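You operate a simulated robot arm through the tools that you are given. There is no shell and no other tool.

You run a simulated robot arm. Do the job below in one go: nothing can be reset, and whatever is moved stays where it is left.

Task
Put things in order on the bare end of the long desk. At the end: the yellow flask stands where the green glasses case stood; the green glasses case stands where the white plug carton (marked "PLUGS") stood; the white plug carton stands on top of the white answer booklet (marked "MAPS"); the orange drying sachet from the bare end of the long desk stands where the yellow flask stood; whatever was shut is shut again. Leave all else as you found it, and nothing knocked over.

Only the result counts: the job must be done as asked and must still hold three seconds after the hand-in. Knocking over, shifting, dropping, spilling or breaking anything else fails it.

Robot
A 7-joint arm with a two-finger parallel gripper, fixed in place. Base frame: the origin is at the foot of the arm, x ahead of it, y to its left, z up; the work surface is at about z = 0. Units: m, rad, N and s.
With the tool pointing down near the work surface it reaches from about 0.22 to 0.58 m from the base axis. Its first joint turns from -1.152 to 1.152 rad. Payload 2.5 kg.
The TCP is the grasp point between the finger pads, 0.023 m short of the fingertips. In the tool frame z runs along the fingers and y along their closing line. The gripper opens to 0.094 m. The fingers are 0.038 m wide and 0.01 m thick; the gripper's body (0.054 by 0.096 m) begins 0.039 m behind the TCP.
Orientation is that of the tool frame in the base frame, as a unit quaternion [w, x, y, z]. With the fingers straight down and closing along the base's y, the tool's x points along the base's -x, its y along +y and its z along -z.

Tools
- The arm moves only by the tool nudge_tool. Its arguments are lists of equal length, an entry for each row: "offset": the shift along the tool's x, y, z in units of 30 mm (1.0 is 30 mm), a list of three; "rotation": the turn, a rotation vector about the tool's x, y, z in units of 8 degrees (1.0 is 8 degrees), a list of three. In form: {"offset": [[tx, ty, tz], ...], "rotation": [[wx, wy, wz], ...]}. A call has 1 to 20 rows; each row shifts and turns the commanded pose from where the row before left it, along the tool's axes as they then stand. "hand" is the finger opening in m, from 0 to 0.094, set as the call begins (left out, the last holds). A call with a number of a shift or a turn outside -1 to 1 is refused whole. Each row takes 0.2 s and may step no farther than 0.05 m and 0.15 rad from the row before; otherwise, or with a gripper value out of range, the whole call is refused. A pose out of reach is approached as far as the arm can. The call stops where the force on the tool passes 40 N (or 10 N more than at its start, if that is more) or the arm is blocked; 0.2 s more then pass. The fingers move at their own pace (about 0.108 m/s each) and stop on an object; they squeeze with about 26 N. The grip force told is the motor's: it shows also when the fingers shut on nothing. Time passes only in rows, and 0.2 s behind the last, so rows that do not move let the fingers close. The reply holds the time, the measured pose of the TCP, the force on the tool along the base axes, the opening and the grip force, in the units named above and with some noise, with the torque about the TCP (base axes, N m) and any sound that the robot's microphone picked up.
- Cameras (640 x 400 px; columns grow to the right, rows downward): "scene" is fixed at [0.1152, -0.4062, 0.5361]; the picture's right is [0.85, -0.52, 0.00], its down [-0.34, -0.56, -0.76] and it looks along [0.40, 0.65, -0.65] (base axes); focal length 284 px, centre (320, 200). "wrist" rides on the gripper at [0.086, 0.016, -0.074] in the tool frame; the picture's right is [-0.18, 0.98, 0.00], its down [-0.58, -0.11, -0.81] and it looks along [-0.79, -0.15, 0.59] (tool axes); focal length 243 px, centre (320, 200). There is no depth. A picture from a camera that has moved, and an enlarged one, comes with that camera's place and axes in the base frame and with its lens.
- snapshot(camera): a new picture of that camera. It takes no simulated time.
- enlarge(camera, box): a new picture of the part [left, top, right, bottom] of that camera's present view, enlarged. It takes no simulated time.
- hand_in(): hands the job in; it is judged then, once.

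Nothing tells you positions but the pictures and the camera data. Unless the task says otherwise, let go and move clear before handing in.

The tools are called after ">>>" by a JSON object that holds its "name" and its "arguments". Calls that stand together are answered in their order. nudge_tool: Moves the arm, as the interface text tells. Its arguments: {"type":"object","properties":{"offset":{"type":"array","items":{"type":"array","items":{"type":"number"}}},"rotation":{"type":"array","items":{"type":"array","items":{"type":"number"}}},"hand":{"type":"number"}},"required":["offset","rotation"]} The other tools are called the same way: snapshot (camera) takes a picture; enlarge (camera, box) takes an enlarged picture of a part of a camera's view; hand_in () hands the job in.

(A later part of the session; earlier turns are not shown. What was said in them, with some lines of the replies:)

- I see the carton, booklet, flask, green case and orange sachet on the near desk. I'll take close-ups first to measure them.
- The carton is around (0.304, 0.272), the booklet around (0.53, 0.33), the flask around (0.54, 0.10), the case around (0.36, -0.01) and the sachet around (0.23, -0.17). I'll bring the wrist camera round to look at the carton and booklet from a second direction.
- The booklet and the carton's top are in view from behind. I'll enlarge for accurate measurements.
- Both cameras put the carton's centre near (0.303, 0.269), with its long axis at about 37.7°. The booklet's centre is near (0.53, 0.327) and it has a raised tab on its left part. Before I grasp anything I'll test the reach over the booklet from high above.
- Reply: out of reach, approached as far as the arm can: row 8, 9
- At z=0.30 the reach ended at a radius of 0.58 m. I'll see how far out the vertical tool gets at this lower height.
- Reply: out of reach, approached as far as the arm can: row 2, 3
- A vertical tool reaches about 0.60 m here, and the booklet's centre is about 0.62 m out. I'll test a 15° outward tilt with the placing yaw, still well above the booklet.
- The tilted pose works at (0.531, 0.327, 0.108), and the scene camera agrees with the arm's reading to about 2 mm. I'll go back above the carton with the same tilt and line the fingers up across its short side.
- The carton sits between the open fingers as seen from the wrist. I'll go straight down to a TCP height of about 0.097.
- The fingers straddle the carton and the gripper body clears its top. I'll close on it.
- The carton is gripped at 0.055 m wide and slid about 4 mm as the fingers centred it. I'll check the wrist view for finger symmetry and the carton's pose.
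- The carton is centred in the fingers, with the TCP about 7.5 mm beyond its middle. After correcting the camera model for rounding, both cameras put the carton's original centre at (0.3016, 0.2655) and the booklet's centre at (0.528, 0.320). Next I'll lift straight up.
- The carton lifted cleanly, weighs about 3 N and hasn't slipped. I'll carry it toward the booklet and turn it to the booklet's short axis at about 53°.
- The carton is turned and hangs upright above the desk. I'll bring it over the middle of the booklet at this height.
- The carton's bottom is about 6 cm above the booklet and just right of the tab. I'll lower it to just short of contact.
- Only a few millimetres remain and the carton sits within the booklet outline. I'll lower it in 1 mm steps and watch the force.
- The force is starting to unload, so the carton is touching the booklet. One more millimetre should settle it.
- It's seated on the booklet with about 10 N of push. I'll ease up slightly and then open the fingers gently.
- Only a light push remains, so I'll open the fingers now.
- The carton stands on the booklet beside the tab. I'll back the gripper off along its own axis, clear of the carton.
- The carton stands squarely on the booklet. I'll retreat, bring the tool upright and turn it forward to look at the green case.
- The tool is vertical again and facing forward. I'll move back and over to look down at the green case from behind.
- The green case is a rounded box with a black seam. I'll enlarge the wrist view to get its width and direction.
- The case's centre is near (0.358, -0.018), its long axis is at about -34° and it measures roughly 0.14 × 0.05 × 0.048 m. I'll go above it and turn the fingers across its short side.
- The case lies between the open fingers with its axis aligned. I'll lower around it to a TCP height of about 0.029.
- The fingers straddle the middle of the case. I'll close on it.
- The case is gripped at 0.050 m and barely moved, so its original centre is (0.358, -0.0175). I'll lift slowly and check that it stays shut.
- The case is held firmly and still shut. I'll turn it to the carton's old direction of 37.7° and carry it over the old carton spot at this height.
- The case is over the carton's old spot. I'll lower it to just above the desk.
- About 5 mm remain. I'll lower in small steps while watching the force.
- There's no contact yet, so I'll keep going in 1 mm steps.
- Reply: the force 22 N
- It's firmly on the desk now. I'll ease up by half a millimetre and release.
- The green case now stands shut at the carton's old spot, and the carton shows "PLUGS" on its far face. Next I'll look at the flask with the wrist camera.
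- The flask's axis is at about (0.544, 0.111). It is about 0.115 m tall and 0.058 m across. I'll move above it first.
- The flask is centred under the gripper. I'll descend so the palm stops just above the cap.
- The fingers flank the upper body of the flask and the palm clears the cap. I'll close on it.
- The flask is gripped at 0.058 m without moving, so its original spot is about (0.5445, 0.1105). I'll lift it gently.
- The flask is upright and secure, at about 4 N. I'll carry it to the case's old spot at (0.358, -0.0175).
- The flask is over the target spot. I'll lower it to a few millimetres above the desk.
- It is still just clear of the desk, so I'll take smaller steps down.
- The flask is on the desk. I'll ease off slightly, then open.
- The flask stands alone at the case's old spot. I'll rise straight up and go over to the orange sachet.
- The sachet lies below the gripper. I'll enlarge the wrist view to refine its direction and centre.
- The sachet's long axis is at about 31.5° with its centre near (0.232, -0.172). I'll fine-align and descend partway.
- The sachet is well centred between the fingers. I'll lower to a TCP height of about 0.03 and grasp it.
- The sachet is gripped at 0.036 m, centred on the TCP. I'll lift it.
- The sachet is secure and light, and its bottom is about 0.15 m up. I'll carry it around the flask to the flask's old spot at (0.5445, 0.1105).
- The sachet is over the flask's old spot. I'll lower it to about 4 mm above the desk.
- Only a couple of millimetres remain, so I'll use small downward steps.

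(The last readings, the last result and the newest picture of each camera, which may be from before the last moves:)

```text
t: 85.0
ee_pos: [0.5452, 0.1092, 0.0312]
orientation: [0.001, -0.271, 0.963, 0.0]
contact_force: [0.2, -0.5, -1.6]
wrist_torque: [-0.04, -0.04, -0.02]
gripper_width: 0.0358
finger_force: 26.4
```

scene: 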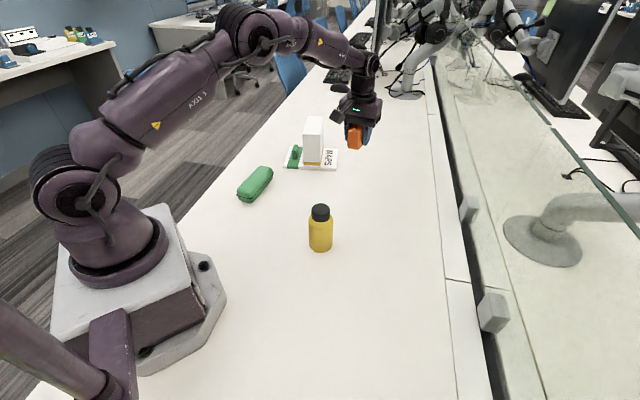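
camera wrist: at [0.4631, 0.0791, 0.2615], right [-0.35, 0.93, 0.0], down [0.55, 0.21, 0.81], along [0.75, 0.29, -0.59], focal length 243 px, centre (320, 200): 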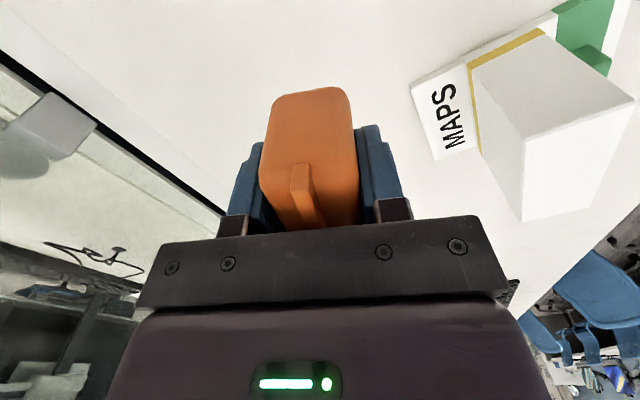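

>>> {"name": "nudge_tool", "arguments": {"offset": [[0, 0, 0.03], [0, 0, 0], [0, 0, 0]], "rotation": [[0, 0, 0], [0, 0, 0], [0, 0, 0]]}}

```text
t: 85.8
ee_pos: [0.5452, 0.1106, 0.0308]
orientation: [-0.001, -0.27, 0.963, 0.0]
contact_force: [-1.3, -0.6, 5.1]
wrist_torque: [-0.01, 0.08, 0.03]
gripper_width: 0.0356
finger_force: 26.3
```

The sachet is on the desk with a light 5 N push. I'll open and rise straight up.

>>> {"name": "nudge_tool", "arguments": {"offset": [[0, 0, 0], [0, 0, 0], [0, 0, 0]], "rotation": [[0, 0, 0], [0, 0, 0], [0, 0, 0]], "hand": 0.08}}

>>> {"name": "nudge_tool", "arguments": {"offset": [[0, 0, -0.3], [0, 0, -0.8], [0, 0, -0.9], [0, 0, -0.9], [0, 0, -0.9], [0, 0, -0.9], [0, 0, 0]], "rotation": [[0, 0, 0], [0, 0, 0], [0, 0, 0], [0, 0, 0], [0, 0, 0], [0, 0, 0], [0, 0, 0]]}}

>>> {"name": "snapshot", "arguments": {"camera": "scene"}}

>>> {"name": "enlarge", "arguments": {"camera": "scene", "box": [310, 130, 400, 210]}}

```text
t: 86.6
ee_pos: [0.5445, 0.1102, 0.0308]
orientation: [0.0, -0.271, 0.963, 0.0]
contact_force: [-0.5, 0.6, -0.4]
wrist_torque: [0.01, 0.03, 0.01]
gripper_width: 0.08
finger_force: 0.0
```

```text
t: 88.2
ee_pos: [0.5454, 0.1105, 0.1721]
orientation: [0.0, -0.27, 0.963, -0.001]
contact_force: [0.3, 0.0, 0.2]
wrist_torque: [0.01, 0.0, -0.02]
gripper_width: 0.0801
finger_force: 0.1
```

```text
taken
```

scene: 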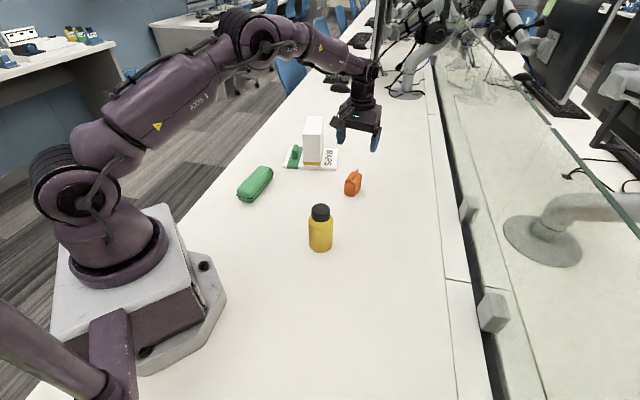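

```text
5.00 times, centred on (355, 170) of scene
camera zoom: at [0.1152, -0.4062, 0.5361], right [0.85, -0.52, 0.0], down [-0.34, -0.56, -0.76], along [0.4, 0.65, -0.65], focal length 1422 px, centre (145, 350)
```

zoom: 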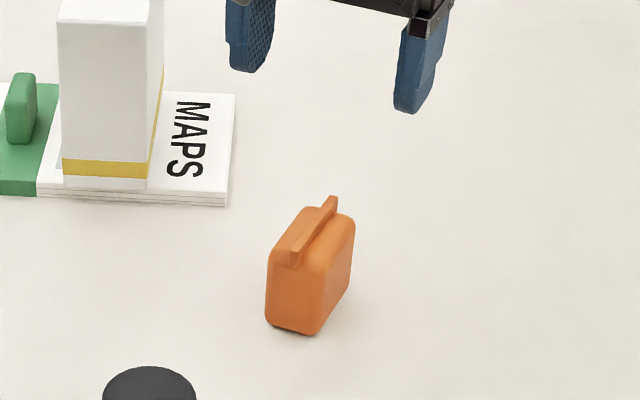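

All four items are placed. I'll move the arm clear and inspect everything with the same views as at the start.

>>> {"name": "nudge_tool", "arguments": {"offset": [[0.334, 0.22, -0.8], [0.668, 0.441, -0.667], [0.668, 0.441, -0.667], [0.668, 0.441, -0.667], [0.668, 0.441, -0.667], [0.668, 0.441, -0.667], [0.668, 0.441, -0.5], [0.334, 0.22, 0], [0, 0, 0], [0, 0, 0]], "rotation": [[0, 0, 0], [0, 0, 0], [0, 0, 0], [0, 0, 0], [0, 0, 0], [0, 0, 0], [0, 0, 0], [0, 0, 0], [0, 0, 0], [0, 0, 0]]}}

>>> {"name": "snapshot", "arguments": {"camera": "scene"}}

>>> {"name": "enlarge", "arguments": {"camera": "scene", "box": [220, 130, 380, 230]}}

>>> {"name": "enlarge", "arguments": {"camera": "scene", "box": [270, 130, 350, 180]}}

>>> {"name": "enlarge", "arguments": {"camera": "scene", "box": [260, 190, 420, 290]}}

>>> {"name": "snapshot", "arguments": {"camera": "wrist"}}

```text
t: 90.4
ee_pos: [0.3767, 0.1155, 0.3097]
orientation: [0.0, -0.271, 0.963, 0.001]
contact_force: [0.2, -0.1, -0.5]
wrist_torque: [-0.02, 0.01, -0.05]
gripper_width: 0.0799
finger_force: 0.1
```

```text
taken
```

scene: 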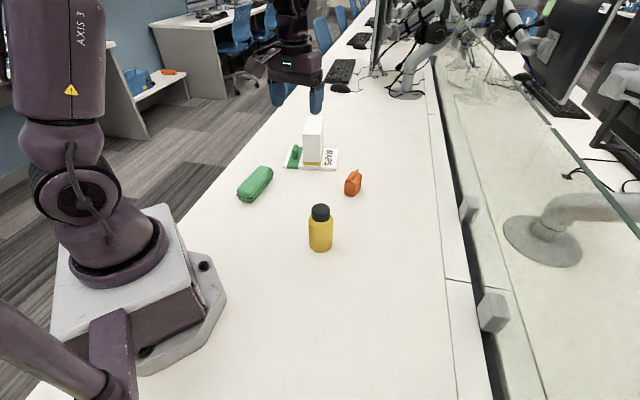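

```text
4.00 times, centred on (300, 180) of scene
camera zoom: at [0.1152, -0.4062, 0.5361], right [0.85, -0.52, 0.0], down [-0.34, -0.56, -0.76], along [0.4, 0.65, -0.65], focal length 1138 px, centre (400, 280)
```

zoom: 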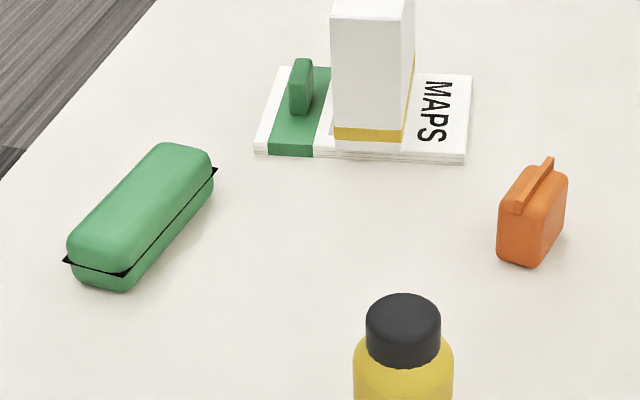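

```text
8.00 times, centred on (310, 155) of scene
camera zoom: at [0.1152, -0.4062, 0.5361], right [0.85, -0.52, 0.0], down [-0.34, -0.56, -0.76], along [0.4, 0.65, -0.65], focal length 2276 px, centre (400, 560)
```

zoom: 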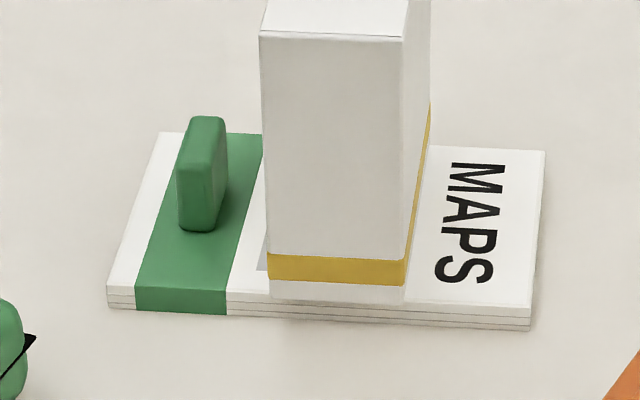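

```text
4.00 times, centred on (340, 240) of scene
camera zoom: at [0.1152, -0.4062, 0.5361], right [0.85, -0.52, 0.0], down [-0.34, -0.56, -0.76], along [0.4, 0.65, -0.65], focal length 1138 px, centre (240, 40)
```

zoom: 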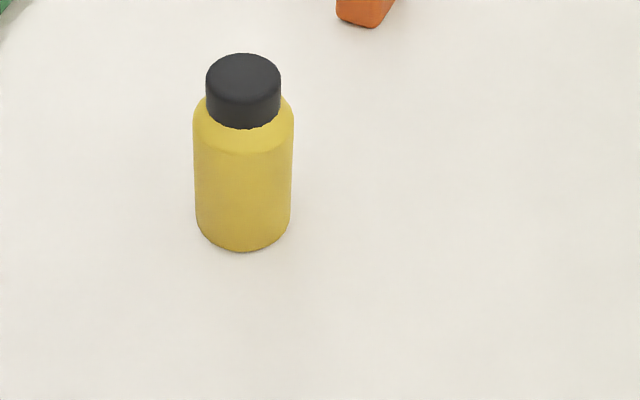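

```text
taken
camera wrist: at [0.295, 0.0846, 0.3852], right [-0.35, 0.93, 0.0], down [0.55, 0.21, 0.81], along [0.75, 0.29, -0.59], focal length 243 px, centre (320, 200)
```

wrist: 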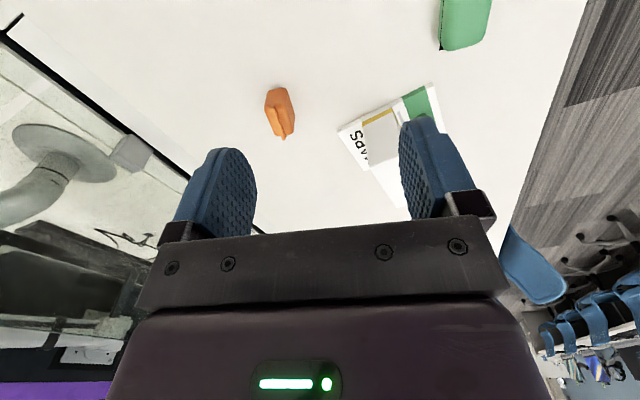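

Everything is in its place and upright: the carton is on the booklet, which hasn't moved, and the case, flask and sachet are at their target spots. The case is shut and the arm is clear, so I'm handing in.

>>> {"name": "hand_in", "arguments": {}}

```text
The job is handed in.
```

The job is done and handed in. The last camera views showed every item upright and the arm well clear.

| Item | Where it is now | How close |
|---|---|---|
| White plug carton | On top of the "MAPS" booklet, beside its raised tab | Hangs over the booklet's near edge by about 3–4 mm |
| Green glasses case | Where the carton stood, turned to the carton's old direction | Within about 5 mm |
| Yellow flask | Where the case stood | Within about 1–2 mm |
| Orange sachet | Where the flask stood | Within about 1–2 mm |

The booklet's corners look unchanged from the start. The glasses case stayed shut throughout, and nothing was knocked over. Distances are estimated from the pictures and the arm's own readings.
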